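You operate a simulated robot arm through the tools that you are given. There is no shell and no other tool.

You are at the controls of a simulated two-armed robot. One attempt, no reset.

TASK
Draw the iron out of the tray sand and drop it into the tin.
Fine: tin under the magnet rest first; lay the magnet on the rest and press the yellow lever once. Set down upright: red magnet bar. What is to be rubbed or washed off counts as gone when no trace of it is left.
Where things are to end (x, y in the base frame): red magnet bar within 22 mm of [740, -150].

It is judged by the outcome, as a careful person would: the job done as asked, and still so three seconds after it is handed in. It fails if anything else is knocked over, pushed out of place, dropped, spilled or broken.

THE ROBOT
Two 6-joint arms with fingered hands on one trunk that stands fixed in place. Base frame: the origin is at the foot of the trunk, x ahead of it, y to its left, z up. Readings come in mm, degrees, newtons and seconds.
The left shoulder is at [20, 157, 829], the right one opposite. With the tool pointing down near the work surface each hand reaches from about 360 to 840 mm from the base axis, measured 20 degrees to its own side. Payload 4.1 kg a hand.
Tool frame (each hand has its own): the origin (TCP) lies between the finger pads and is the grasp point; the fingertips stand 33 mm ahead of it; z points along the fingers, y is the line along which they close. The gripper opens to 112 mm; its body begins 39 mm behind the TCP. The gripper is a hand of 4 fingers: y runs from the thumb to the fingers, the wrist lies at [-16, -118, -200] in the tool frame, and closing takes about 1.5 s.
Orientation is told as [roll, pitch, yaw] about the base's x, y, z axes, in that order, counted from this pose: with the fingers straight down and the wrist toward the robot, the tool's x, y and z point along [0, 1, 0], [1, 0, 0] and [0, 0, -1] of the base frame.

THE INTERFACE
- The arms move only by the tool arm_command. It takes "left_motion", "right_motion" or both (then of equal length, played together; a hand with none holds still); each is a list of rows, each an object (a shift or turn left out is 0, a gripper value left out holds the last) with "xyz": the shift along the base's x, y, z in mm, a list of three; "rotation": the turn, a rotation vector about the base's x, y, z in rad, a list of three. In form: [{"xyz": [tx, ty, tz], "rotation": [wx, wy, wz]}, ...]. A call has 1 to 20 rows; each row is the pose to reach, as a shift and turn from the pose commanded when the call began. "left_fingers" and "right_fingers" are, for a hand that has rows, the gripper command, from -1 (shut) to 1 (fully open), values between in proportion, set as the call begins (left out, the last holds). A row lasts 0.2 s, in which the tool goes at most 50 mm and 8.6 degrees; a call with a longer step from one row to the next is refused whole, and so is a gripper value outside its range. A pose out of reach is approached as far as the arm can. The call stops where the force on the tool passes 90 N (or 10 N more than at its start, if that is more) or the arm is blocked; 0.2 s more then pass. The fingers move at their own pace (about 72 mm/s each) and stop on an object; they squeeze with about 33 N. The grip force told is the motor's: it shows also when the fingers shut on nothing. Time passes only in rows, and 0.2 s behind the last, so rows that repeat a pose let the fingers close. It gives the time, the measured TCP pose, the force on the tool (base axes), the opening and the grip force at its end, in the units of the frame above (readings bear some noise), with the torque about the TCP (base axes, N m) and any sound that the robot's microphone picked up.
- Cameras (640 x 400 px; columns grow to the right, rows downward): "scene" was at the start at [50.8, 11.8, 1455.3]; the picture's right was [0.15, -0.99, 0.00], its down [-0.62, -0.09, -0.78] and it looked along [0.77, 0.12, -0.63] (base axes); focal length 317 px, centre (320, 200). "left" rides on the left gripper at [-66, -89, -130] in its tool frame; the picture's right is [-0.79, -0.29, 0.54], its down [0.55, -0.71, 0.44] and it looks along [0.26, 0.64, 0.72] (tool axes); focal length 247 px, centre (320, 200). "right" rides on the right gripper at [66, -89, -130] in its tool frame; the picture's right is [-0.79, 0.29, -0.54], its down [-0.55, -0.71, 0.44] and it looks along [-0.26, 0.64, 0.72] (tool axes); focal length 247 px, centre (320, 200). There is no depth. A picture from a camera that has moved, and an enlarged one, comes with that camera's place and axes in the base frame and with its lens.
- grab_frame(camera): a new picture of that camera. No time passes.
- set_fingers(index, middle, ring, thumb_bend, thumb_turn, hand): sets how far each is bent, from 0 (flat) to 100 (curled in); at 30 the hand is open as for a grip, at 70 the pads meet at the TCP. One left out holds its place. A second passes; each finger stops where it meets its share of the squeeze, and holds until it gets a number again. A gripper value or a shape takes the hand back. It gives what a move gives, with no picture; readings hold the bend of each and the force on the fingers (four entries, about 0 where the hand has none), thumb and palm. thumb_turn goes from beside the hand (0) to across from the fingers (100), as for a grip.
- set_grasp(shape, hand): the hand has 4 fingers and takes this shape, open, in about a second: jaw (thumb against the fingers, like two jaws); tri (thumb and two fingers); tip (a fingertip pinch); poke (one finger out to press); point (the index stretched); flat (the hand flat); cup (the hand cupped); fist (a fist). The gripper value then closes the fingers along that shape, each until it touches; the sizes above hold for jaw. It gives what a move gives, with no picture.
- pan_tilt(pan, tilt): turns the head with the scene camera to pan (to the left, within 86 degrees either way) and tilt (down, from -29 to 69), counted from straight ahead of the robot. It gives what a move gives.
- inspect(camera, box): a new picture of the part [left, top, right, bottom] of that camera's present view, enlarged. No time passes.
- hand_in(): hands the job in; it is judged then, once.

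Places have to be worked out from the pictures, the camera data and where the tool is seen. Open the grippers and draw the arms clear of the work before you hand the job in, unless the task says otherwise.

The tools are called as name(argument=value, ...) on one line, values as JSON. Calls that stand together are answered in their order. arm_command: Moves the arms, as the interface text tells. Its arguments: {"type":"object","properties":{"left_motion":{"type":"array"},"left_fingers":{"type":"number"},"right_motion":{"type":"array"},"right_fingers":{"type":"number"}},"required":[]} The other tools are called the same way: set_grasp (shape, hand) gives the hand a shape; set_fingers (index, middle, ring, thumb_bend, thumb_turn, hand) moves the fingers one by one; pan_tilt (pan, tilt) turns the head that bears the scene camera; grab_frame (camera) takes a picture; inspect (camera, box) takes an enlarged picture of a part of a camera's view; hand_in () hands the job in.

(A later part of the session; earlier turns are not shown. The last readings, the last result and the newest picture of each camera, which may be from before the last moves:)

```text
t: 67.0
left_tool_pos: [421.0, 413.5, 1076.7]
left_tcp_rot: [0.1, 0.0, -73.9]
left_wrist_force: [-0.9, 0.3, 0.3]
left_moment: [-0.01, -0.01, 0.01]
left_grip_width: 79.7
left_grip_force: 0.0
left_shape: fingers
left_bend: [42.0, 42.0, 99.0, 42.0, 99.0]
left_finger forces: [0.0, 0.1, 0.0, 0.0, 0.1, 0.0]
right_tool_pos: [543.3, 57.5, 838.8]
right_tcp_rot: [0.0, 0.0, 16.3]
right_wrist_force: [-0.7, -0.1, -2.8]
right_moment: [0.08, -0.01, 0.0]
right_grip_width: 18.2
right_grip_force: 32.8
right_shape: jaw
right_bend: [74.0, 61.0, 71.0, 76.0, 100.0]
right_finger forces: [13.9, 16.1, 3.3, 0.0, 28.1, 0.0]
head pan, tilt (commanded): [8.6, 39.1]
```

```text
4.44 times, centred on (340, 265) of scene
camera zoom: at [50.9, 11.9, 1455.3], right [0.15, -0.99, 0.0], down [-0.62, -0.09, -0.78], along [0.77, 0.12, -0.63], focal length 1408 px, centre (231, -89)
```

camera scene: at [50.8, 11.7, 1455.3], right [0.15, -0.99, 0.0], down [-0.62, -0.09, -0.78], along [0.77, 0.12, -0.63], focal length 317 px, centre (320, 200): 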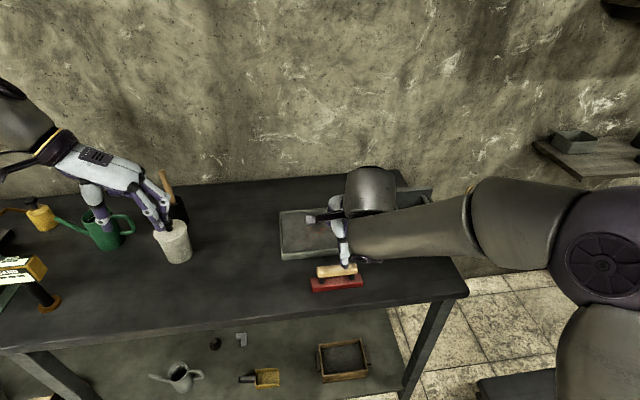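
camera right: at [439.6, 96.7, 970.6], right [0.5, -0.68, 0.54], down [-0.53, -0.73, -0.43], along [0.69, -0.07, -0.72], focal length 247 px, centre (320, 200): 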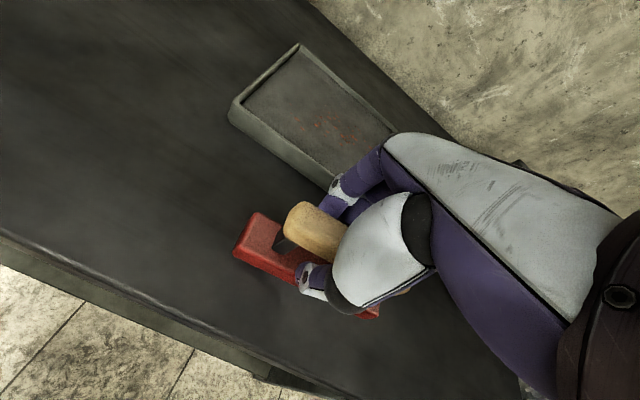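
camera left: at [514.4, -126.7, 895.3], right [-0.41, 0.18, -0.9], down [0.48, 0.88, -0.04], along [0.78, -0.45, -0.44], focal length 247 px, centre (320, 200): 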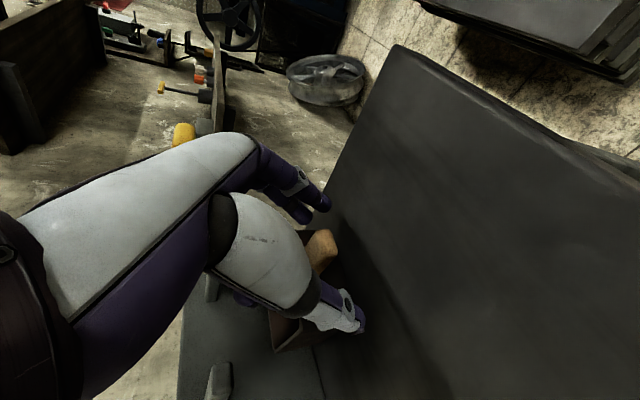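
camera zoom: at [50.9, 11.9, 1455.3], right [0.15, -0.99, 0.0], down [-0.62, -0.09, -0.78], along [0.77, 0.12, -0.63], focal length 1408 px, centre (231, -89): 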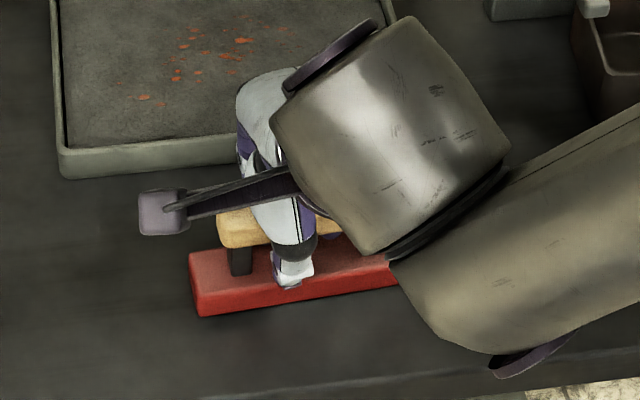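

The magnet comes along (about 2.8 N weight). I lift 40 mm more and check that the bar hangs level.

arm_command(right_motion=[{"xyz": [0, 0, 10]}, {"xyz": [0, 0, 20]}, {"xyz": [0, 0, 30]}, {"xyz": [0, 0, 40]}, {"xyz": [0, 0, 40]}])

grab_frame(camera="right")

grab_frame(camera="left")

inspect(camera="scene", box=[290, 200, 400, 310])

```text
t: 68.2
left_tool_pos: [421.9, 411.1, 1077.2]
left_tcp_rot: [0.0, 0.0, -74.0]
left_wrist_force: [0.6, 0.1, 0.0]
left_moment: [-0.01, -0.01, 0.0]
left_grip_width: 80.0
left_grip_force: 0.0
left_shape: fingers
left_bend: [42.0, 42.0, 99.0, 42.0, 99.0]
left_finger forces: [0.0, 0.0, 0.1, 0.0, 0.0, 0.0]
right_tool_pos: [544.6, 58.3, 880.9]
right_tcp_rot: [0.0, 0.0, 16.3]
right_wrist_force: [0.3, 1.2, -3.1]
right_moment: [0.05, -0.01, -0.03]
right_grip_width: 18.2
right_grip_force: 33.4
right_shape: jaw
right_bend: [74.0, 61.0, 71.0, 76.0, 100.0]
right_finger forces: [13.8, 15.2, 3.3, 0.0, 28.0, 0.1]
head pan, tilt (commanded): [8.6, 39.1]
```

```text
taken
camera right: at [440.2, 96.6, 1011.8], right [0.5, -0.68, 0.54], down [-0.53, -0.73, -0.44], along [0.69, -0.07, -0.72], focal length 247 px, centre (320, 200)
```

right: 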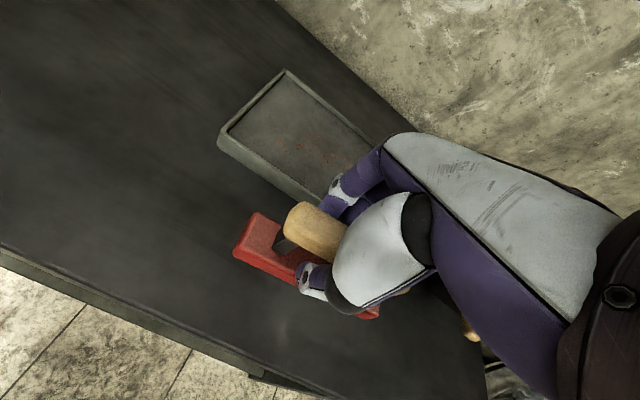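

```text
taken
camera left: at [334.7, 480.6, 1207.1], right [-0.84, 0.06, -0.54], down [0.34, 0.84, -0.44], along [0.43, -0.55, -0.72], focal length 247 px, centre (320, 200)
```

left: 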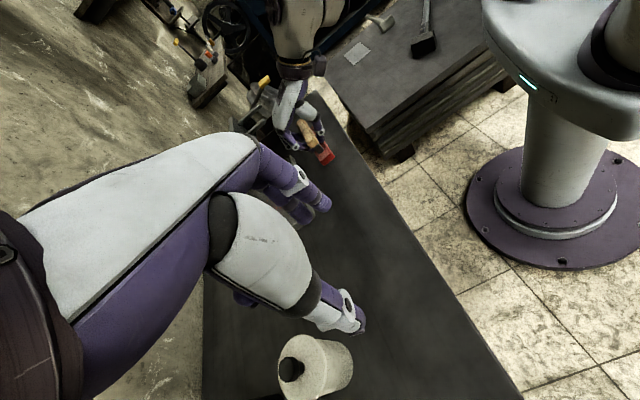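

```text
3.64 times, centred on (345, 255) of scene
camera zoom: at [50.9, 11.9, 1455.3], right [0.15, -0.99, 0.0], down [-0.62, -0.09, -0.78], along [0.77, 0.12, -0.63], focal length 1152 px, centre (229, 0)
```

zoom: 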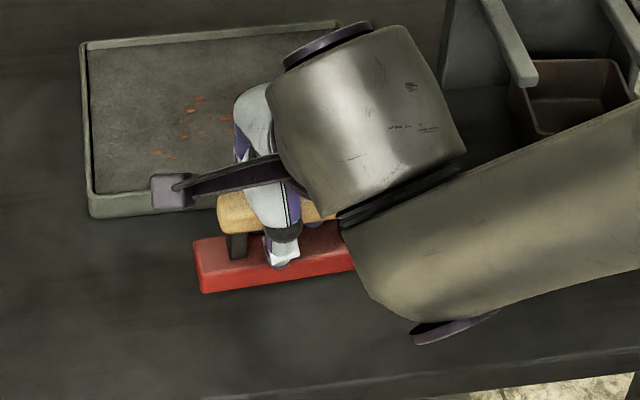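

The magnet hangs from the hand and moved rigidly with it. I check levelness with enlargements from the left and right cameras.

inspect(camera="left", box=[260, 90, 360, 180])

inspect(camera="right", box=[210, 170, 400, 340])

inspect(camera="scene", box=[275, 200, 370, 270])

```text
4.44 times, centred on (310, 135) of left
camera zoom: at [334.7, 480.6, 1207.1], right [-0.84, 0.06, -0.54], down [0.34, 0.84, -0.44], along [0.43, -0.55, -0.72], focal length 1098 px, centre (364, 489)
```

zoom: 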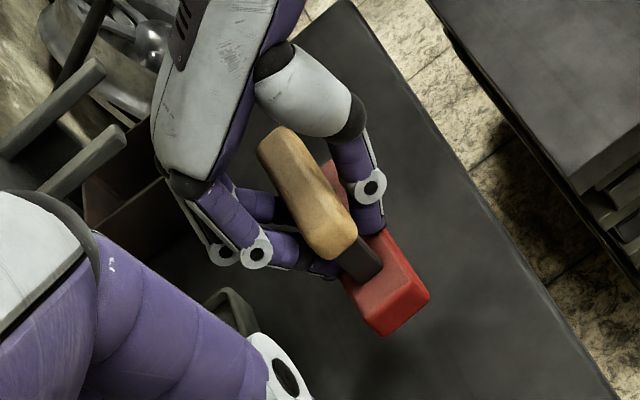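

```text
2.35 times, centred on (305, 255) of right
camera zoom: at [440.2, 96.6, 1011.8], right [0.5, -0.68, 0.54], down [-0.53, -0.73, -0.44], along [0.69, -0.07, -0.72], focal length 581 px, centre (355, 71)
```

zoom: 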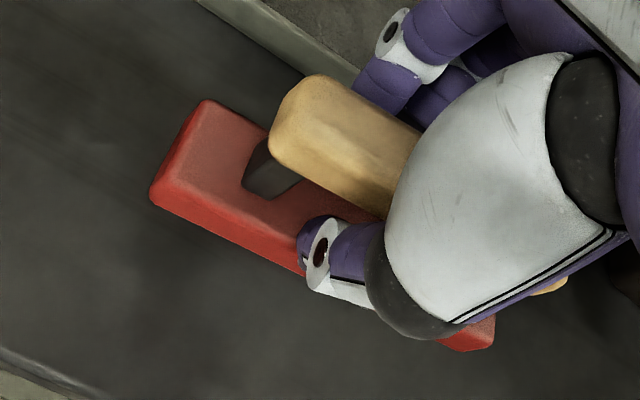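

```text
5.71 times, centred on (322, 235) of scene
camera zoom: at [50.9, 11.9, 1455.3], right [0.15, -0.99, 0.0], down [-0.62, -0.09, -0.78], along [0.77, 0.12, -0.63], focal length 1810 px, centre (306, 0)
```

zoom: 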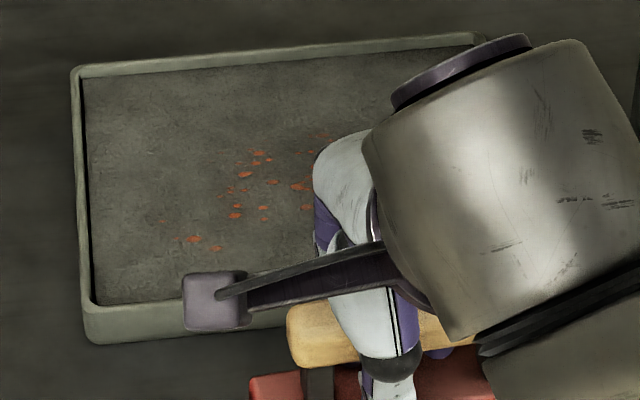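

The bar hangs level. Next I need the sand level and iron spread; I enlarge the tray.

inspect(camera="scene", box=[275, 203, 335, 240])

inspect(camera="right", box=[200, 60, 400, 210])

inspect(camera="scene", box=[280, 235, 340, 265])

```text
10.67 times, centred on (305, 222) of scene
camera zoom: at [50.9, 11.9, 1455.3], right [0.15, -0.99, 0.0], down [-0.62, -0.09, -0.78], along [0.77, 0.12, -0.63], focal length 3379 px, centre (480, -29)
```

zoom: 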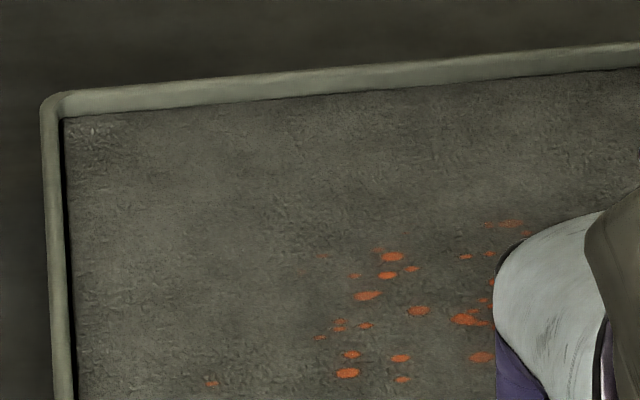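

```text
2.67 times, centred on (300, 135) of right
camera zoom: at [440.2, 96.6, 1011.8], right [0.5, -0.68, 0.54], down [-0.53, -0.73, -0.44], along [0.69, -0.07, -0.72], focal length 659 px, centre (373, 373)
```

zoom: 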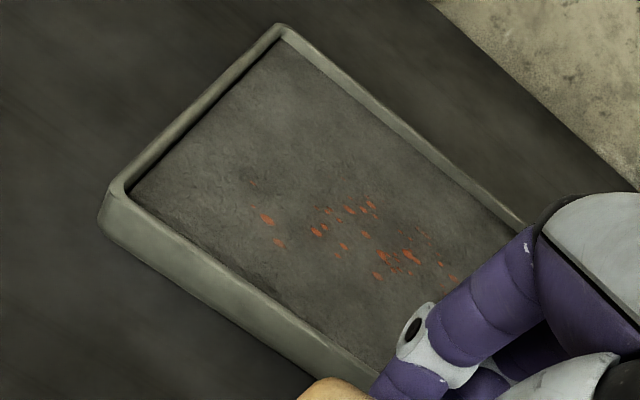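

```text
10.67 times, centred on (310, 250) of scene
camera zoom: at [50.9, 11.9, 1455.3], right [0.15, -0.99, 0.0], down [-0.62, -0.09, -0.78], along [0.77, 0.12, -0.63], focal length 3379 px, centre (427, -333)
```

zoom: 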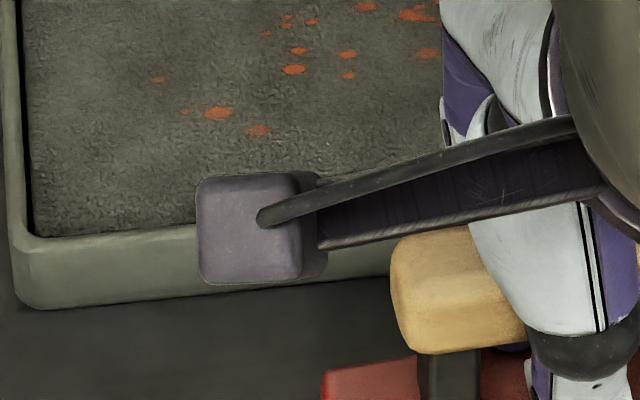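

Sand level is about z≈791 and the rim about 798; iron flecks span roughly 75 mm deep by 125 mm wide, matching the bar length. I carry the magnet over the near edge of the flecks, still high.

arm_command(right_motion=[{"xyz": [30, 16, 4]}, {"xyz": [60, 33, 4]}, {"xyz": [90, 49, 4]}, {"xyz": [118, 65, 4]}, {"xyz": [118, 65, 4]}])

grab_frame(camera="right")

inspect(camera="scene", box=[270, 190, 390, 290])

inspect(camera="left", box=[200, 60, 400, 220])

```text
t: 69.4
left_tool_pos: [422.6, 412.0, 1078.8]
left_tcp_rot: [0.0, -0.1, -74.1]
left_wrist_force: [0.2, -1.5, -0.3]
left_moment: [0.0, 0.0, 0.0]
left_grip_width: 79.8
left_grip_force: 0.0
left_shape: fingers
left_bend: [42.0, 42.0, 99.0, 42.0, 99.0]
left_finger forces: [0.0, 0.0, 0.0, 0.0, 0.0, 0.0]
right_tool_pos: [662.0, 123.6, 884.3]
right_tcp_rot: [0.0, 0.0, 16.3]
right_wrist_force: [-0.4, -0.1, -3.9]
right_moment: [0.04, 0.03, 0.0]
right_grip_width: 18.1
right_grip_force: 33.0
right_shape: jaw
right_bend: [74.0, 61.0, 71.0, 76.0, 100.0]
right_finger forces: [13.7, 14.1, 3.2, 0.0, 26.9, 0.0]
head pan, tilt (commanded): [8.6, 39.1]
```

```text
taken
camera right: at [558.2, 161.9, 1015.3], right [0.5, -0.68, 0.54], down [-0.53, -0.73, -0.44], along [0.69, -0.07, -0.72], focal length 247 px, centre (320, 200)
```

right: 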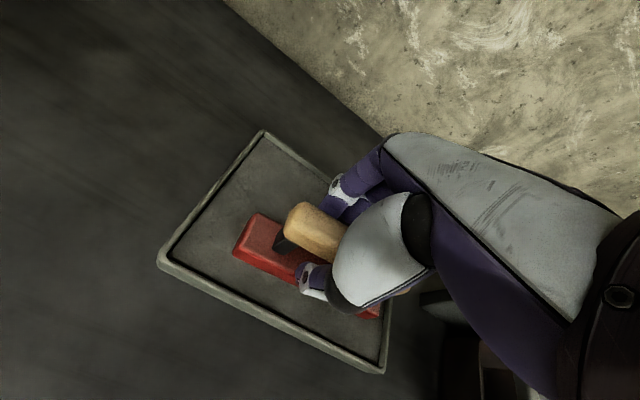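

```text
4.00 times, centred on (330, 240) of scene
camera zoom: at [50.9, 11.8, 1455.3], right [0.15, -0.99, 0.0], down [-0.62, -0.09, -0.78], along [0.77, 0.12, -0.63], focal length 1267 px, centre (280, 40)
```

zoom: 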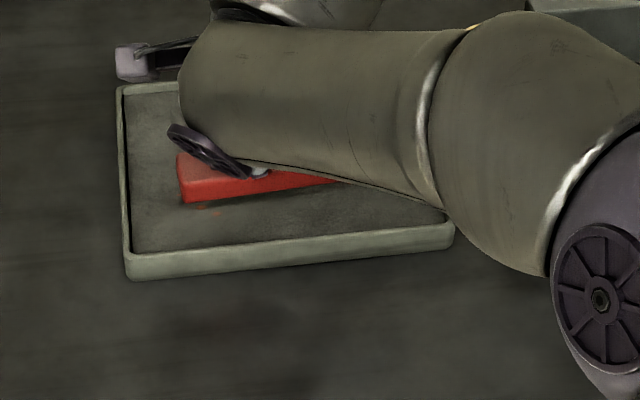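

```text
2.50 times, centred on (300, 140) of left
camera zoom: at [334.7, 480.5, 1207.2], right [-0.84, 0.06, -0.54], down [0.34, 0.84, -0.44], along [0.43, -0.55, -0.72], focal length 617 px, centre (370, 350)
```

zoom: 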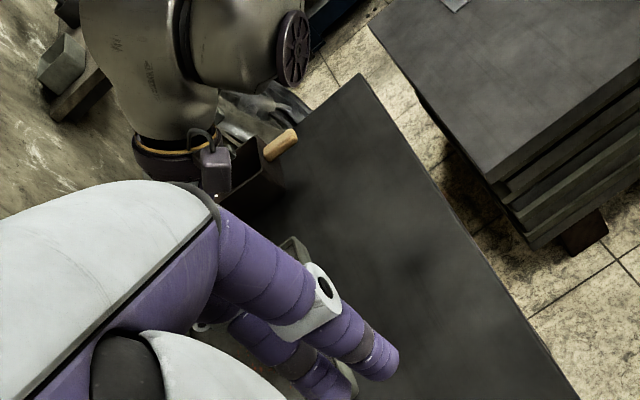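

The bar's seen position matches my estimate within ~3 mm. I descend toward the sand in steps, watching the force: first to bar bottom ≈ 797.

arm_command(right_motion=[{"xyz": [0, 0, -10]}, {"xyz": [0, 0, -19]}, {"xyz": [0, 0, -25]}, {"xyz": [0, 0, -28]}, {"xyz": [0, 0, -28]}])

grab_frame(camera="right")

inspect(camera="scene", box=[270, 190, 390, 290])

```text
t: 70.6
left_tool_pos: [422.6, 412.8, 1077.3]
left_tcp_rot: [0.0, 0.1, -74.0]
left_wrist_force: [0.1, -0.1, -0.4]
left_moment: [0.01, 0.01, -0.01]
left_grip_width: 79.9
left_grip_force: 0.0
left_shape: fingers
left_bend: [42.0, 42.0, 99.0, 42.0, 99.0]
left_finger forces: [0.0, 0.0, 0.0, 0.1, 0.1, 0.1]
right_tool_pos: [662.0, 122.1, 856.1]
right_tcp_rot: [0.0, 0.0, 16.3]
right_wrist_force: [-0.1, 0.1, -4.5]
right_moment: [0.08, 0.0, 0.0]
right_grip_width: 17.9
right_grip_force: 33.2
right_shape: jaw
right_bend: [74.0, 61.0, 71.0, 76.0, 100.0]
right_finger forces: [13.6, 14.1, 3.3, 0.0, 26.8, 0.0]
head pan, tilt (commanded): [8.6, 39.1]
```

```text
taken
camera right: at [557.7, 161.8, 987.1], right [0.5, -0.68, 0.54], down [-0.53, -0.73, -0.44], along [0.69, -0.07, -0.72], focal length 247 px, centre (320, 200)
```

right: 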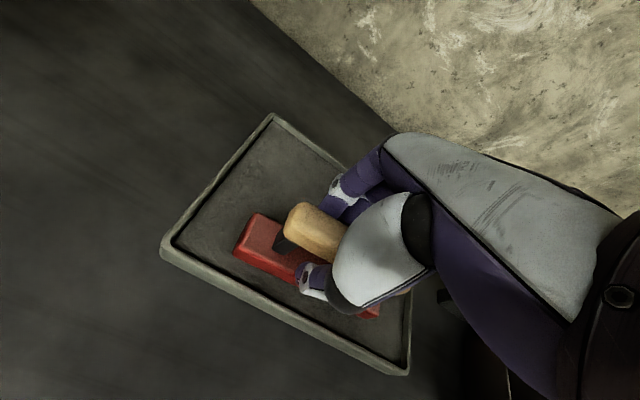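

```text
4.00 times, centred on (330, 240) of scene
camera zoom: at [50.9, 11.9, 1455.3], right [0.15, -0.99, 0.0], down [-0.62, -0.09, -0.78], along [0.77, 0.12, -0.63], focal length 1267 px, centre (280, 40)
```

zoom: 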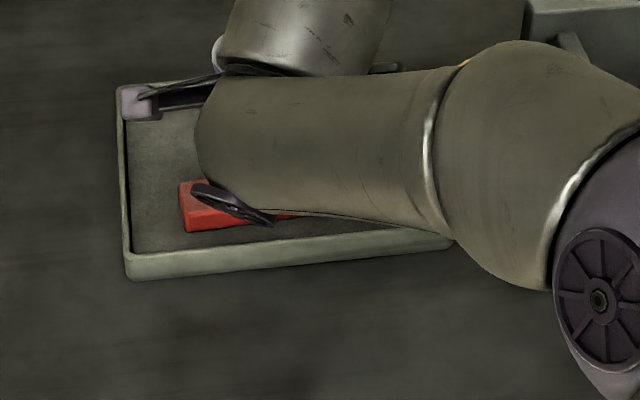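

Free hanging still (no contact). I lower 3 mm more so the bar is just above the sand.

arm_command(right_motion=[{"xyz": [0, 0, -1.5]}, {"xyz": [0, 0, -3]}, {"xyz": [0, 0, -3]}])

```text
t: 71.4
left_tool_pos: [422.9, 412.9, 1077.0]
left_tcp_rot: [0.0, 0.0, -73.9]
left_wrist_force: [-0.3, 0.5, -0.4]
left_moment: [0.04, -0.04, 0.01]
left_grip_width: 80.0
left_grip_force: 0.0
left_shape: fingers
left_bend: [42.0, 42.0, 99.0, 42.0, 99.0]
left_finger forces: [0.1, 0.0, 0.1, 0.1, 0.1, 0.0]
right_tool_pos: [660.4, 123.3, 853.6]
right_tcp_rot: [0.0, 0.0, 16.3]
right_wrist_force: [-0.3, -0.8, -4.3]
right_moment: [0.03, 0.02, 0.03]
right_grip_width: 17.9
right_grip_force: 32.7
right_shape: jaw
right_bend: [74.0, 61.0, 71.0, 76.0, 100.0]
right_finger forces: [13.7, 13.9, 3.2, 0.1, 26.8, 0.1]
head pan, tilt (commanded): [8.6, 39.1]
```

No contact yet (weight only). I sweep the bar slowly over the flecks toward the back of the tray, 88 mm.

arm_command(right_motion=[{"xyz": [7, 2.1, 0]}, {"xyz": [14, 4.1, 0]}, {"xyz": [21, 6.2, 0]}, {"xyz": [28, 8.2, 0]}, {"xyz": [35, 10.3, 0]}, {"xyz": [42, 12.3, 0]}, {"xyz": [49, 14.4, 0]}, {"xyz": [56, 16.4, 0]}, {"xyz": [63, 18.5, 0]}, {"xyz": [70, 20.5, 0]}, {"xyz": [77, 22.5, 0]}, {"xyz": [84.5, 24.7, 0]}, {"xyz": [84.5, 24.7, 0]}])

grab_frame(camera="right")

inspect(camera="scene", box=[270, 190, 390, 290])

```text
t: 74.2
left_tool_pos: [422.6, 412.6, 1078.4]
left_tcp_rot: [-0.1, 0.0, -74.0]
left_wrist_force: [1.0, -0.1, 0.0]
left_moment: [-0.01, 0.0, 0.01]
left_grip_width: 79.9
left_grip_force: 0.1
left_shape: fingers
left_bend: [42.0, 42.0, 99.0, 42.0, 99.0]
left_finger forces: [0.0, 0.0, 0.0, 0.1, 0.1, 0.0]
right_tool_pos: [716.4, 140.1, 852.5]
right_tcp_rot: [0.0, 0.0, 16.3]
right_wrist_force: [0.2, -0.7, -3.1]
right_moment: [0.03, 0.01, -0.02]
right_grip_width: 17.9
right_grip_force: 33.0
right_shape: jaw
right_bend: [74.0, 61.0, 71.0, 76.0, 100.0]
right_finger forces: [13.9, 13.3, 3.3, 0.0, 26.4, 0.1]
right hand out of reach, approached as far as the arm can: row 9, 10, 11, 12, 13
head pan, tilt (commanded): [8.6, 39.1]
```

```text
taken
camera right: at [613.3, 178.5, 984.0], right [0.5, -0.68, 0.54], down [-0.53, -0.73, -0.44], along [0.69, -0.07, -0.72], focal length 247 px, centre (320, 200)
```

right: 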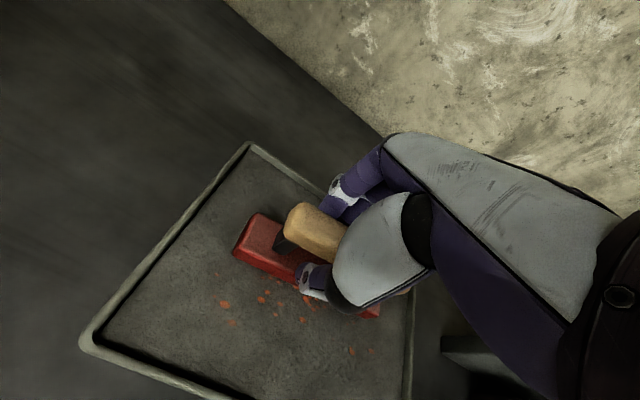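

```text
4.00 times, centred on (330, 240) of scene
camera zoom: at [51.0, 11.9, 1455.3], right [0.15, -0.99, 0.0], down [-0.62, -0.09, -0.78], along [0.77, 0.12, -0.63], focal length 1267 px, centre (280, 40)
```

zoom: 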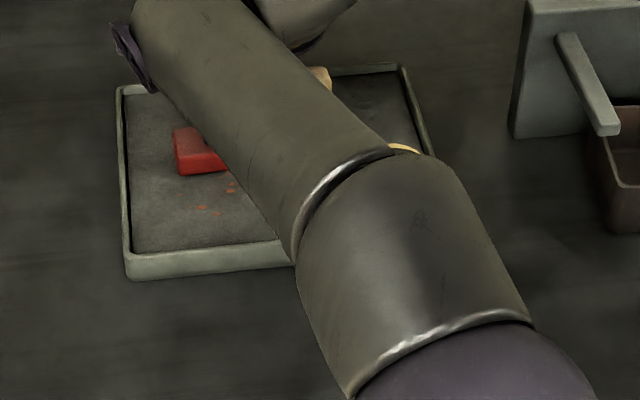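

The arm's reach ended at x≈716, and flecks remain visible behind the bar. I zoom in to see whether any were picked up.

inspect(camera="right", box=[180, 200, 420, 390])

inspect(camera="scene", box=[295, 205, 345, 255])

```text
2.11 times, centred on (300, 295) of right
camera zoom: at [613.3, 178.5, 984.0], right [0.5, -0.68, 0.54], down [-0.53, -0.73, -0.44], along [0.69, -0.07, -0.72], focal length 520 px, centre (362, 0)
```

zoom: 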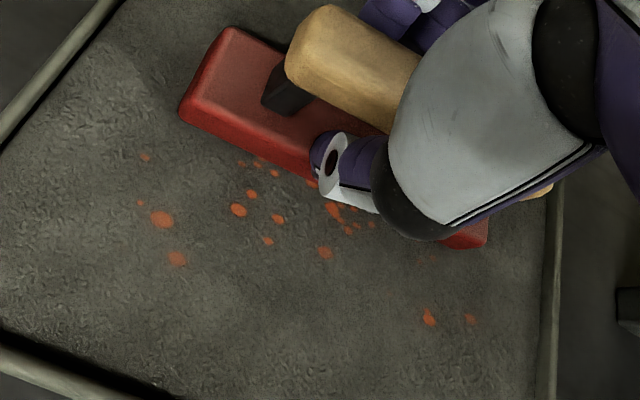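

```text
8.00 times, centred on (320, 230) of scene
camera zoom: at [51.0, 11.9, 1455.3], right [0.15, -0.99, 0.0], down [-0.62, -0.09, -0.78], along [0.77, 0.12, -0.63], focal length 2534 px, centre (320, -40)
```

zoom: 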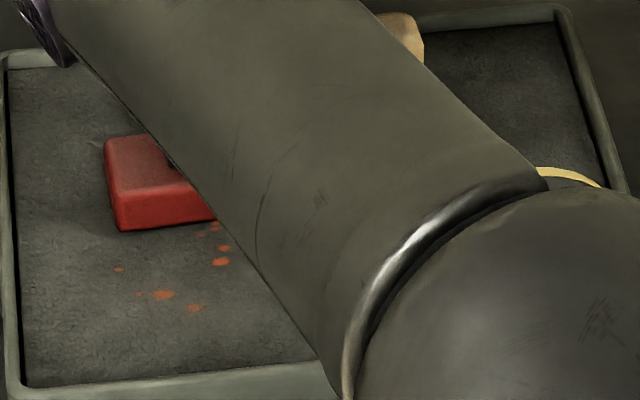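

No flecks were lifted at this height, so the bar likely needs to touch the sand. I lower gently in small steps here and watch the vertical force.

arm_command(right_motion=[{"xyz": [-4, -1.2, -1]}, {"xyz": [-4, -1.2, -2]}, {"xyz": [-4, -1.2, -2]}])

inspect(camera="right", box=[180, 200, 420, 390])

```text
t: 75.0
left_tool_pos: [422.6, 411.2, 1077.9]
left_tcp_rot: [0.0, 0.0, -74.1]
left_wrist_force: [0.1, 0.8, 0.1]
left_moment: [-0.04, 0.0, 0.0]
left_grip_width: 79.8
left_grip_force: 0.0
left_shape: fingers
left_bend: [42.0, 42.0, 99.0, 42.0, 99.0]
left_finger forces: [0.0, 0.1, 0.1, 0.0, 0.0, 0.1]
right_tool_pos: [713.3, 138.0, 851.5]
right_tcp_rot: [0.0, -0.1, 16.3]
right_wrist_force: [-2.1, -0.1, 0.3]
right_moment: [0.04, 0.0, -0.02]
right_grip_width: 18.0
right_grip_force: 33.0
right_shape: jaw
right_bend: [74.0, 61.0, 71.0, 76.0, 100.0]
right_finger forces: [13.7, 14.2, 2.8, 0.0, 27.2, 0.0]
head pan, tilt (commanded): [8.6, 39.1]
```

```text
2.11 times, centred on (300, 295) of right
camera zoom: at [609.1, 177.4, 982.9], right [0.5, -0.68, 0.54], down [-0.53, -0.73, -0.44], along [0.69, -0.07, -0.72], focal length 520 px, centre (362, 0)
```

zoom: 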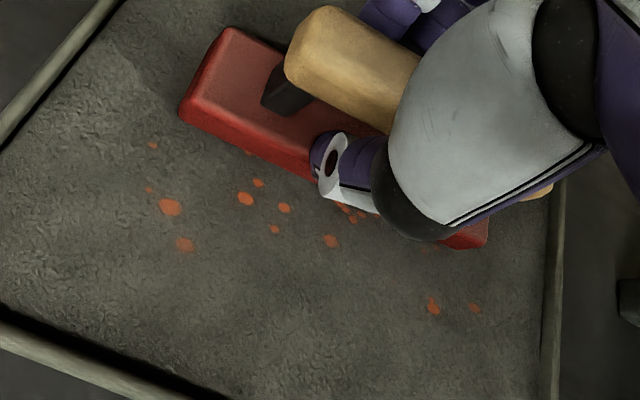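

The force rose to ~0: the bar now rests lightly on the sand. I draw it back over the flecks with light contact and look again.

arm_command(right_motion=[{"xyz": [-5, -1.5, 0]}, {"xyz": [-10, -2.9, 0]}, {"xyz": [-15, -4.4, 0]}, {"xyz": [-20, -5.9, 0]}, {"xyz": [-25, -7.3, 0]}, {"xyz": [-30, -8.8, 0]}, {"xyz": [-35, -10.2, 0]}, {"xyz": [-40, -11.7, 0]}, {"xyz": [-45, -13.2, 0]}, {"xyz": [-50, -14.6, 0]}, {"xyz": [-50, -14.6, 0]}])

inspect(camera="right", box=[130, 100, 430, 390])

inspect(camera="scene", box=[275, 200, 375, 265])

```text
t: 77.4
left_tool_pos: [422.2, 412.4, 1076.7]
left_tcp_rot: [0.0, 0.1, -73.9]
left_wrist_force: [-0.4, 0.3, 0.0]
left_moment: [0.0, 0.0, -0.01]
left_grip_width: 79.7
left_grip_force: 0.1
left_shape: fingers
left_bend: [42.0, 42.0, 99.0, 42.0, 99.0]
left_finger forces: [0.0, 0.0, 0.0, 0.0, 0.1, 0.1]
right_tool_pos: [661.6, 124.5, 853.4]
right_tcp_rot: [0.0, 0.0, 16.4]
right_wrist_force: [3.7, 1.5, 6.3]
right_moment: [0.12, -0.31, 0.01]
right_grip_width: 18.3
right_grip_force: 33.1
right_shape: jaw
right_bend: [74.0, 61.0, 71.0, 76.0, 100.0]
right_finger forces: [15.3, 19.0, 2.5, 0.1, 25.6, 0.1]
head pan, tilt (commanded): [8.6, 39.1]
```

```text
1.38 times, centred on (280, 245) of right
camera zoom: at [559.0, 162.9, 982.8], right [0.5, -0.68, 0.54], down [-0.53, -0.73, -0.44], along [0.69, -0.07, -0.72], focal length 341 px, centre (375, 138)
```

zoom: 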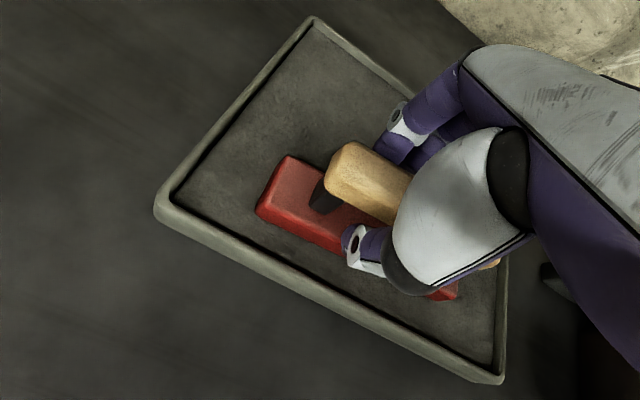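

```text
6.15 times, centred on (325, 232) of scene
camera zoom: at [50.8, 11.9, 1455.3], right [0.15, -0.99, 0.0], down [-0.62, -0.09, -0.78], along [0.77, 0.12, -0.63], focal length 1950 px, centre (289, 0)
```

zoom: 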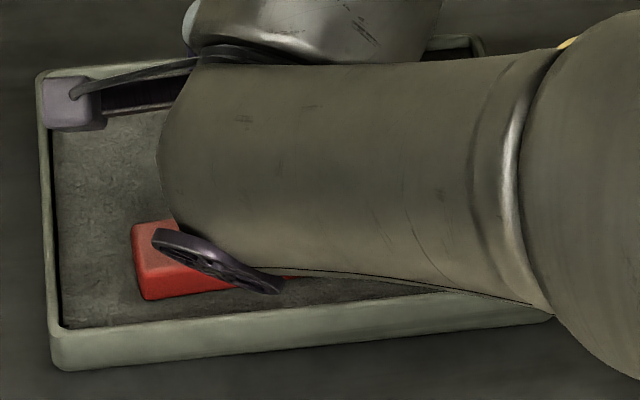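

The flecks the bar passed over seem gone: contact does the collecting. I lift the magnet and back off to the front of the tray to see what iron remains.

arm_command(right_motion=[{"xyz": [0, 0, 10]}, {"xyz": [0, 0, 22]}, {"xyz": [0, 0, 34]}, {"xyz": [-20, -20, 38]}, {"xyz": [-45, -45, 38]}, {"xyz": [-70, -70, 38]}, {"xyz": [-95, -95, 38]}, {"xyz": [-115, -115, 38]}, {"xyz": [-115, -115, 38]}])

grab_frame(camera="right")

inspect(camera="scene", box=[270, 195, 370, 265])

inspect(camera="right", box=[150, 40, 400, 220])

```text
t: 79.4
left_tool_pos: [422.3, 412.4, 1076.8]
left_tcp_rot: [0.0, 0.0, -74.1]
left_wrist_force: [0.6, -1.0, -0.3]
left_moment: [-0.01, 0.02, 0.01]
left_grip_width: 79.9
left_grip_force: 0.0
left_shape: fingers
left_bend: [42.0, 42.0, 99.0, 42.0, 99.0]
left_finger forces: [0.1, 0.1, 0.0, 0.0, 0.1, 0.0]
right_tool_pos: [546.6, 9.5, 888.9]
right_tcp_rot: [-0.1, 0.0, 16.3]
right_wrist_force: [0.0, -0.2, -2.8]
right_moment: [0.01, 0.0, 0.01]
right_grip_width: 17.9
right_grip_force: 32.9
right_shape: jaw
right_bend: [74.0, 61.0, 71.0, 76.0, 100.0]
right_finger forces: [13.7, 12.8, 3.0, 0.0, 25.5, 0.0]
head pan, tilt (commanded): [8.6, 39.1]
```

```text
taken
camera right: at [444.0, 47.7, 1020.2], right [0.5, -0.68, 0.54], down [-0.53, -0.73, -0.44], along [0.69, -0.07, -0.72], focal length 247 px, centre (320, 200)
```

right: 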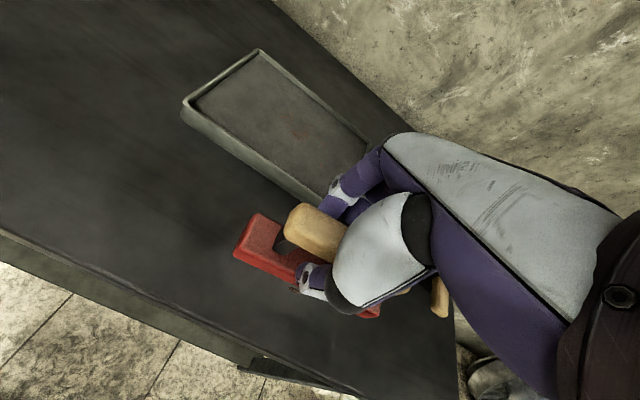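

```text
5.71 times, centred on (320, 230) of scene
camera zoom: at [51.0, 11.9, 1455.3], right [0.15, -0.99, 0.0], down [-0.62, -0.09, -0.78], along [0.77, 0.12, -0.63], focal length 1810 px, centre (320, 29)
```

zoom: 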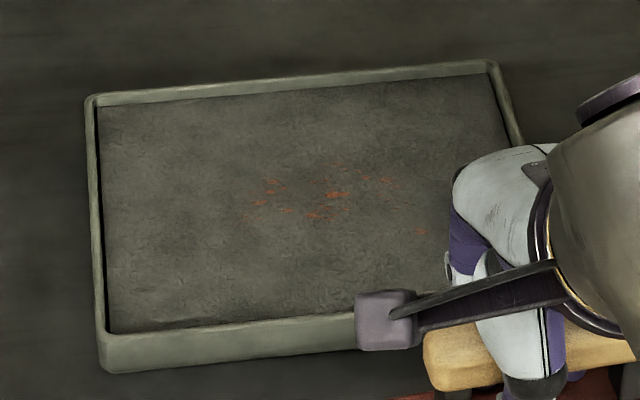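

```text
2.22 times, centred on (275, 130) of right
camera zoom: at [444.0, 47.7, 1020.2], right [0.5, -0.68, 0.54], down [-0.53, -0.73, -0.44], along [0.69, -0.07, -0.72], focal length 549 px, centre (420, 356)
```

zoom: 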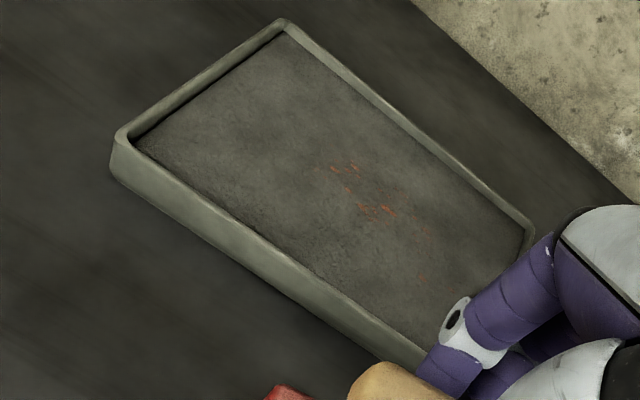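

The near and left flecks are gone; those in the middle and back remain, fainter. I go for a second pass, with the bar shifted right (covering the remaining spread), starting at x'≈−40 mm in the tray and touching down lightly.

arm_command(right_motion=[{"xyz": [35, 23, 0]}, {"xyz": [70, 46, 0]}, {"xyz": [104, 69, 0]}, {"xyz": [138, 91, 0]}, {"xyz": [138, 91, -15]}, {"xyz": [138, 91, -28]}, {"xyz": [138, 91, -34]}, {"xyz": [138, 91, -37]}, {"xyz": [138, 91, -37]}])

```text
t: 81.4
left_tool_pos: [422.0, 412.2, 1076.6]
left_tcp_rot: [0.0, 0.0, -74.0]
left_wrist_force: [-0.5, 0.5, -0.7]
left_moment: [0.04, 0.0, -0.02]
left_grip_width: 79.8
left_grip_force: 0.0
left_shape: fingers
left_bend: [42.0, 42.0, 99.0, 42.0, 99.0]
left_finger forces: [0.0, 0.0, 0.0, 0.0, 0.0, 0.0]
right_tool_pos: [686.6, 100.0, 852.3]
right_tcp_rot: [0.1, -0.1, 16.3]
right_wrist_force: [0.0, -0.6, -3.2]
right_moment: [0.06, 0.0, -0.05]
right_grip_width: 17.8
right_grip_force: 33.5
right_shape: jaw
right_bend: [74.0, 61.0, 71.0, 76.0, 100.0]
right_finger forces: [13.5, 11.7, 2.9, 0.1, 25.0, 0.0]
head pan, tilt (commanded): [8.6, 39.1]
```

Not touching yet (−3.2 N). I lower 1.5 mm more, then stroke forward to the reach limit and back.

arm_command(right_motion=[{"xyz": [0, 0, -1]}, {"xyz": [0, 0, -2]}, {"xyz": [0, 0, -2]}])

```text
t: 82.2
left_tool_pos: [422.3, 412.1, 1077.3]
left_tcp_rot: [0.0, 0.0, -74.0]
left_wrist_force: [-1.4, 0.0, 1.0]
left_moment: [0.07, 0.0, -0.01]
left_grip_width: 80.1
left_grip_force: 0.0
left_shape: fingers
left_bend: [42.0, 42.0, 99.0, 42.0, 99.0]
left_finger forces: [0.0, 0.0, 0.1, 0.0, 0.0, 0.1]
right_tool_pos: [685.5, 100.3, 851.8]
right_tcp_rot: [0.0, -0.1, 16.3]
right_wrist_force: [-1.7, -0.2, 4.4]
right_moment: [0.04, -0.04, -0.01]
right_grip_width: 17.8
right_grip_force: 32.5
right_shape: jaw
right_bend: [74.0, 61.0, 71.0, 76.0, 100.0]
right_finger forces: [13.9, 13.7, 2.2, 0.0, 26.7, 0.0]
head pan, tilt (commanded): [8.6, 39.1]
```

In contact with about 7 N. I stroke forward ~44 mm and back ~58 mm, slowly.

arm_command(right_motion=[{"xyz": [4, 1.2, 0]}, {"xyz": [8, 2.3, 0]}, {"xyz": [12, 3.5, 0]}, {"xyz": [16, 4.7, 0]}, {"xyz": [20, 5.9, 0]}, {"xyz": [24, 7, 0]}, {"xyz": [28, 8.2, 0]}, {"xyz": [32, 9.4, 0]}, {"xyz": [36, 10.5, 0]}, {"xyz": [40, 11.7, 0]}, {"xyz": [42, 12.3, 0]}, {"xyz": [36, 10.5, 0]}, {"xyz": [28, 8.2, 0]}, {"xyz": [20, 5.9, 0]}, {"xyz": [12, 3.5, 0]}, {"xyz": [4, 1.2, 0]}, {"xyz": [-4, -1.2, 0]}, {"xyz": [-12, -3.5, 0]}, {"xyz": [-16, -4.7, 0]}])

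grab_frame(camera="right")

inspect(camera="scene", box=[270, 195, 370, 265])

```text
t: 86.2
left_tool_pos: [423.6, 411.2, 1076.6]
left_tcp_rot: [0.1, 0.1, -74.0]
left_wrist_force: [-0.2, 0.3, -0.3]
left_moment: [0.04, 0.01, -0.01]
left_grip_width: 79.8
left_grip_force: 0.0
left_shape: fingers
left_bend: [42.0, 42.0, 99.0, 42.0, 99.0]
left_finger forces: [0.0, 0.0, 0.1, 0.0, 0.0, 0.1]
right_tool_pos: [671.4, 95.9, 851.8]
right_tcp_rot: [0.0, -0.1, 16.3]
right_wrist_force: [6.5, 0.9, 12.5]
right_moment: [0.06, -0.35, 0.02]
right_grip_width: 17.5
right_grip_force: 32.5
right_shape: jaw
right_bend: [74.0, 61.0, 71.0, 76.0, 100.0]
right_finger forces: [17.3, 18.4, 2.8, 0.1, 29.2, 0.0]
head pan, tilt (commanded): [8.6, 39.1]
```

```text
taken
camera right: at [566.8, 134.2, 982.2], right [0.5, -0.68, 0.54], down [-0.53, -0.73, -0.44], along [0.69, -0.07, -0.72], focal length 247 px, centre (320, 200)
```

right: 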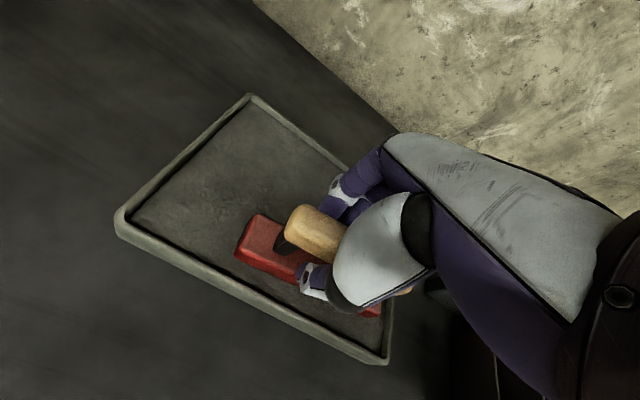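

```text
5.71 times, centred on (320, 230) of scene
camera zoom: at [50.7, 11.8, 1455.3], right [0.15, -0.99, 0.0], down [-0.62, -0.09, -0.78], along [0.77, 0.12, -0.63], focal length 1810 px, centre (320, 29)
```

zoom: 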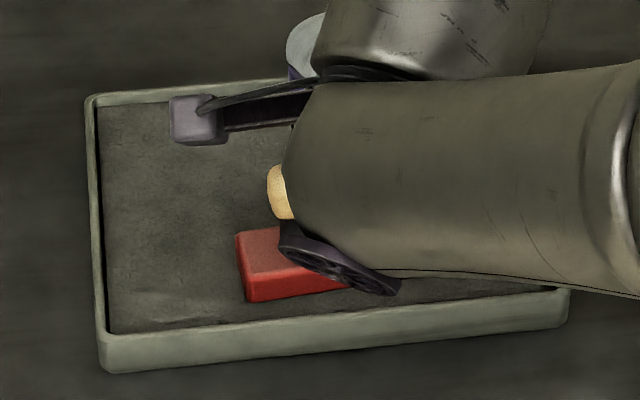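

Tray hasn't moved. I lift off and back away again to check what iron is left.

arm_command(right_motion=[{"xyz": [0, 0, 10]}, {"xyz": [0, 0, 22]}, {"xyz": [0, 0, 36]}, {"xyz": [-25, -18, 38]}, {"xyz": [-55, -38, 38]}, {"xyz": [-85, -58, 38]}, {"xyz": [-115, -78, 38]}, {"xyz": [-135, -95, 38]}, {"xyz": [-135, -95, 38]}])

inspect(camera="scene", box=[270, 195, 370, 265])

inspect(camera="right", box=[150, 40, 400, 220])

```text
t: 88.2
left_tool_pos: [422.9, 412.4, 1077.8]
left_tcp_rot: [-0.1, 0.0, -74.0]
left_wrist_force: [0.6, 0.6, 1.1]
left_moment: [-0.01, -0.02, 0.02]
left_grip_width: 80.1
left_grip_force: 0.0
left_shape: fingers
left_bend: [42.0, 42.0, 99.0, 42.0, 99.0]
left_finger forces: [0.1, 0.0, 0.0, 0.1, 0.0, 0.0]
right_tool_pos: [534.6, 0.5, 888.6]
right_tcp_rot: [0.1, 0.0, 16.3]
right_wrist_force: [0.8, -0.2, -3.5]
right_moment: [0.06, 0.03, -0.01]
right_grip_width: 18.0
right_grip_force: 32.7
right_shape: jaw
right_bend: [75.0, 75.0, 71.0, 82.0, 100.0]
right_finger forces: [12.6, 2.2, 3.4, 0.1, 20.2, 0.0]
head pan, tilt (commanded): [8.6, 39.1]
```

```text
5.71 times, centred on (320, 230) of scene
camera zoom: at [51.0, 11.9, 1455.3], right [0.15, -0.99, 0.0], down [-0.62, -0.09, -0.78], along [0.77, 0.12, -0.63], focal length 1810 px, centre (320, 29)
```

zoom: 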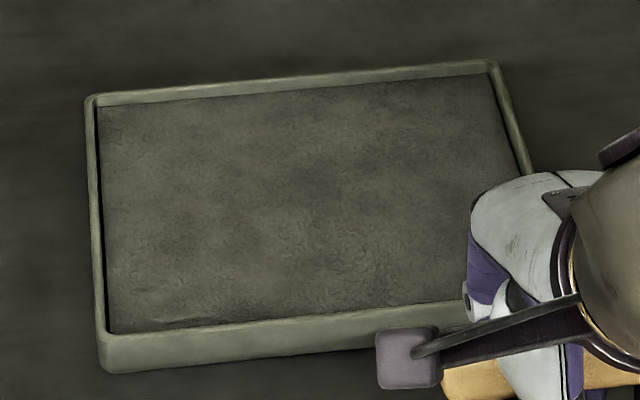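

```text
2.22 times, centred on (275, 130) of right
camera zoom: at [430.4, 39.4, 1019.7], right [0.5, -0.68, 0.54], down [-0.53, -0.73, -0.44], along [0.69, -0.07, -0.72], focal length 549 px, centre (420, 356)
```

zoom: 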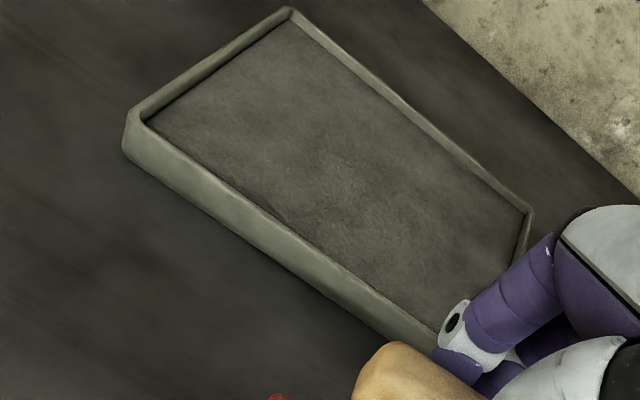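

The tray shows no iron any more — all drawn out. But the finger bends changed, so the magnet may have shifted in the hand; I check.

grab_frame(camera="right")

inspect(camera="right", box=[210, 170, 400, 340])

inspect(camera="scene", box=[310, 200, 410, 310])

inspect(camera="left", box=[240, 60, 360, 180])

```text
taken
camera right: at [430.4, 39.4, 1019.7], right [0.5, -0.68, 0.54], down [-0.53, -0.73, -0.44], along [0.69, -0.07, -0.72], focal length 247 px, centre (320, 200)
```

right: 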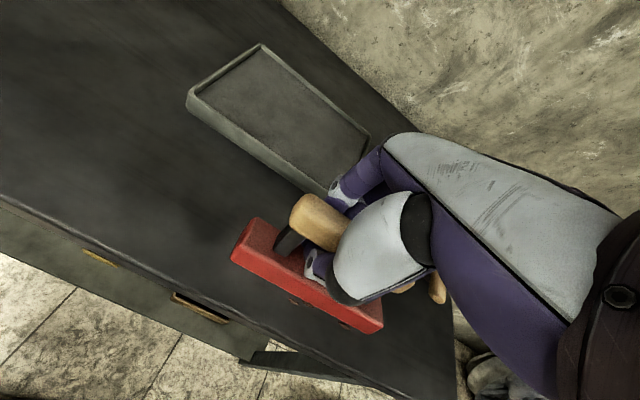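

```text
2.35 times, centred on (305, 255) of right
camera zoom: at [430.4, 39.4, 1019.7], right [0.5, -0.68, 0.54], down [-0.53, -0.73, -0.44], along [0.69, -0.07, -0.72], focal length 581 px, centre (355, 71)
```

zoom: 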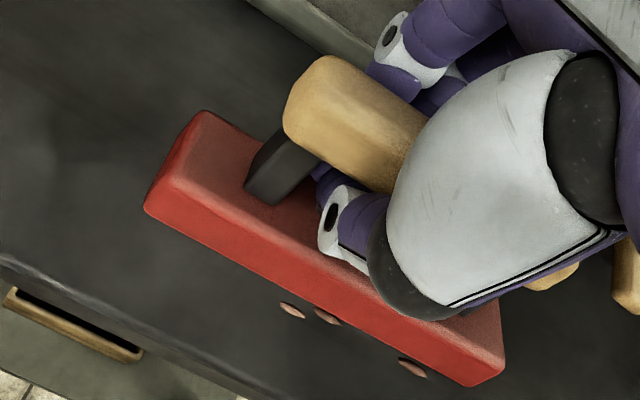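

```text
3.64 times, centred on (360, 255) of scene
camera zoom: at [51.0, 11.9, 1455.3], right [0.15, -0.99, 0.0], down [-0.62, -0.09, -0.78], along [0.77, 0.12, -0.63], focal length 1152 px, centre (174, 0)
```

zoom: 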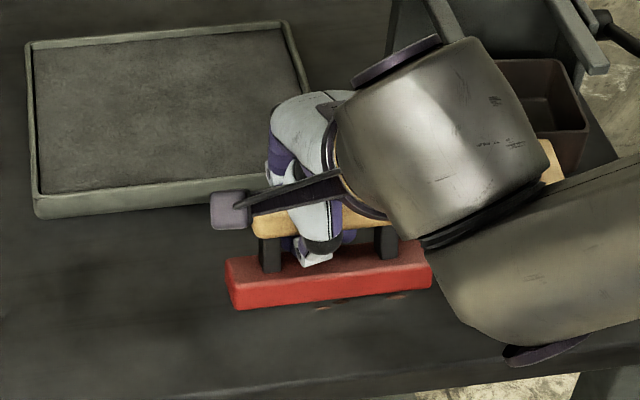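

```text
3.33 times, centred on (300, 120) of left
camera zoom: at [334.8, 480.6, 1207.1], right [-0.84, 0.06, -0.54], down [0.34, 0.84, -0.44], along [0.43, -0.55, -0.72], focal length 823 px, centre (387, 467)
```

zoom: 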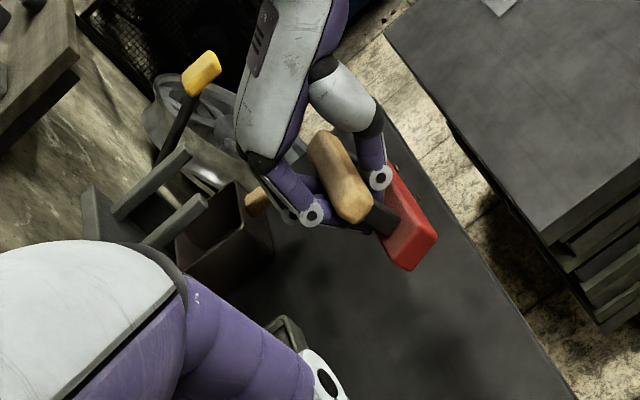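

The bar has swung about the handle axis (its underside now faces somewhat toward the robot), with iron clumps visibly clinging beneath. I zoom in to measure the swing angle so I can level it by tilting the hand.

inspect(camera="right", box=[225, 200, 305, 290])

inspect(camera="scene", box=[365, 260, 435, 295])

inspect(camera="left", box=[320, 80, 400, 150])

```text
4.44 times, centred on (265, 245) of right
camera zoom: at [430.4, 39.4, 1019.7], right [0.5, -0.68, 0.54], down [-0.53, -0.73, -0.44], along [0.69, -0.07, -0.72], focal length 1098 px, centre (564, 0)
```

zoom: 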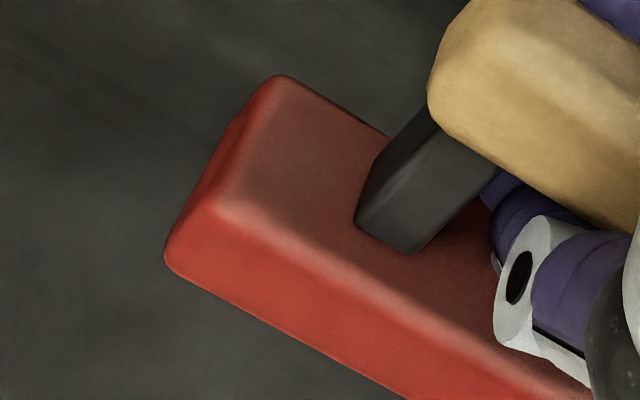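

```text
9.14 times, centred on (400, 278) of scene
camera zoom: at [51.0, 11.9, 1455.3], right [0.15, -0.99, 0.0], down [-0.62, -0.09, -0.78], along [0.77, 0.12, -0.63], focal length 2896 px, centre (-411, -509)
```

zoom: 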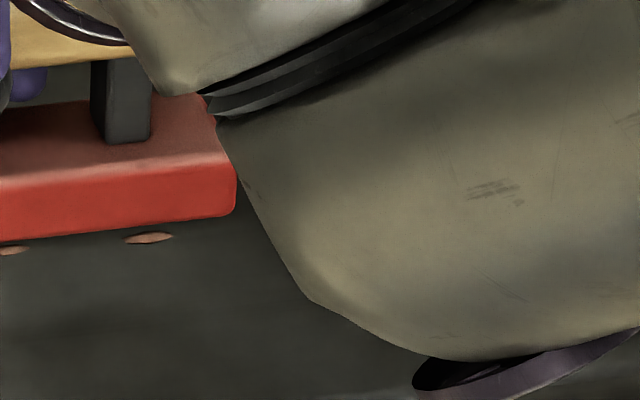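

```text
5.71 times, centred on (360, 115) of left
camera zoom: at [334.8, 480.6, 1207.1], right [-0.84, 0.06, -0.54], down [0.34, 0.84, -0.44], along [0.43, -0.55, -0.72], focal length 1411 px, centre (91, 686)
```

zoom: 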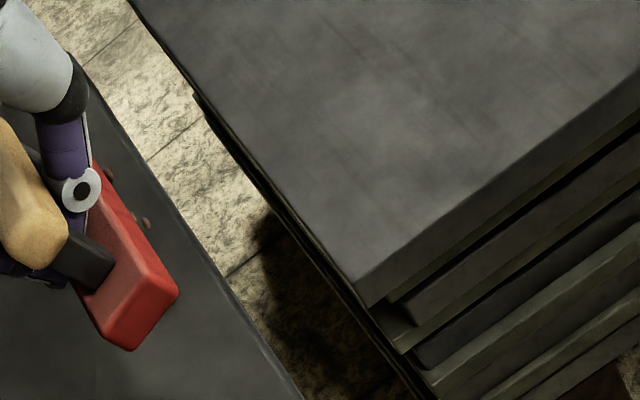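

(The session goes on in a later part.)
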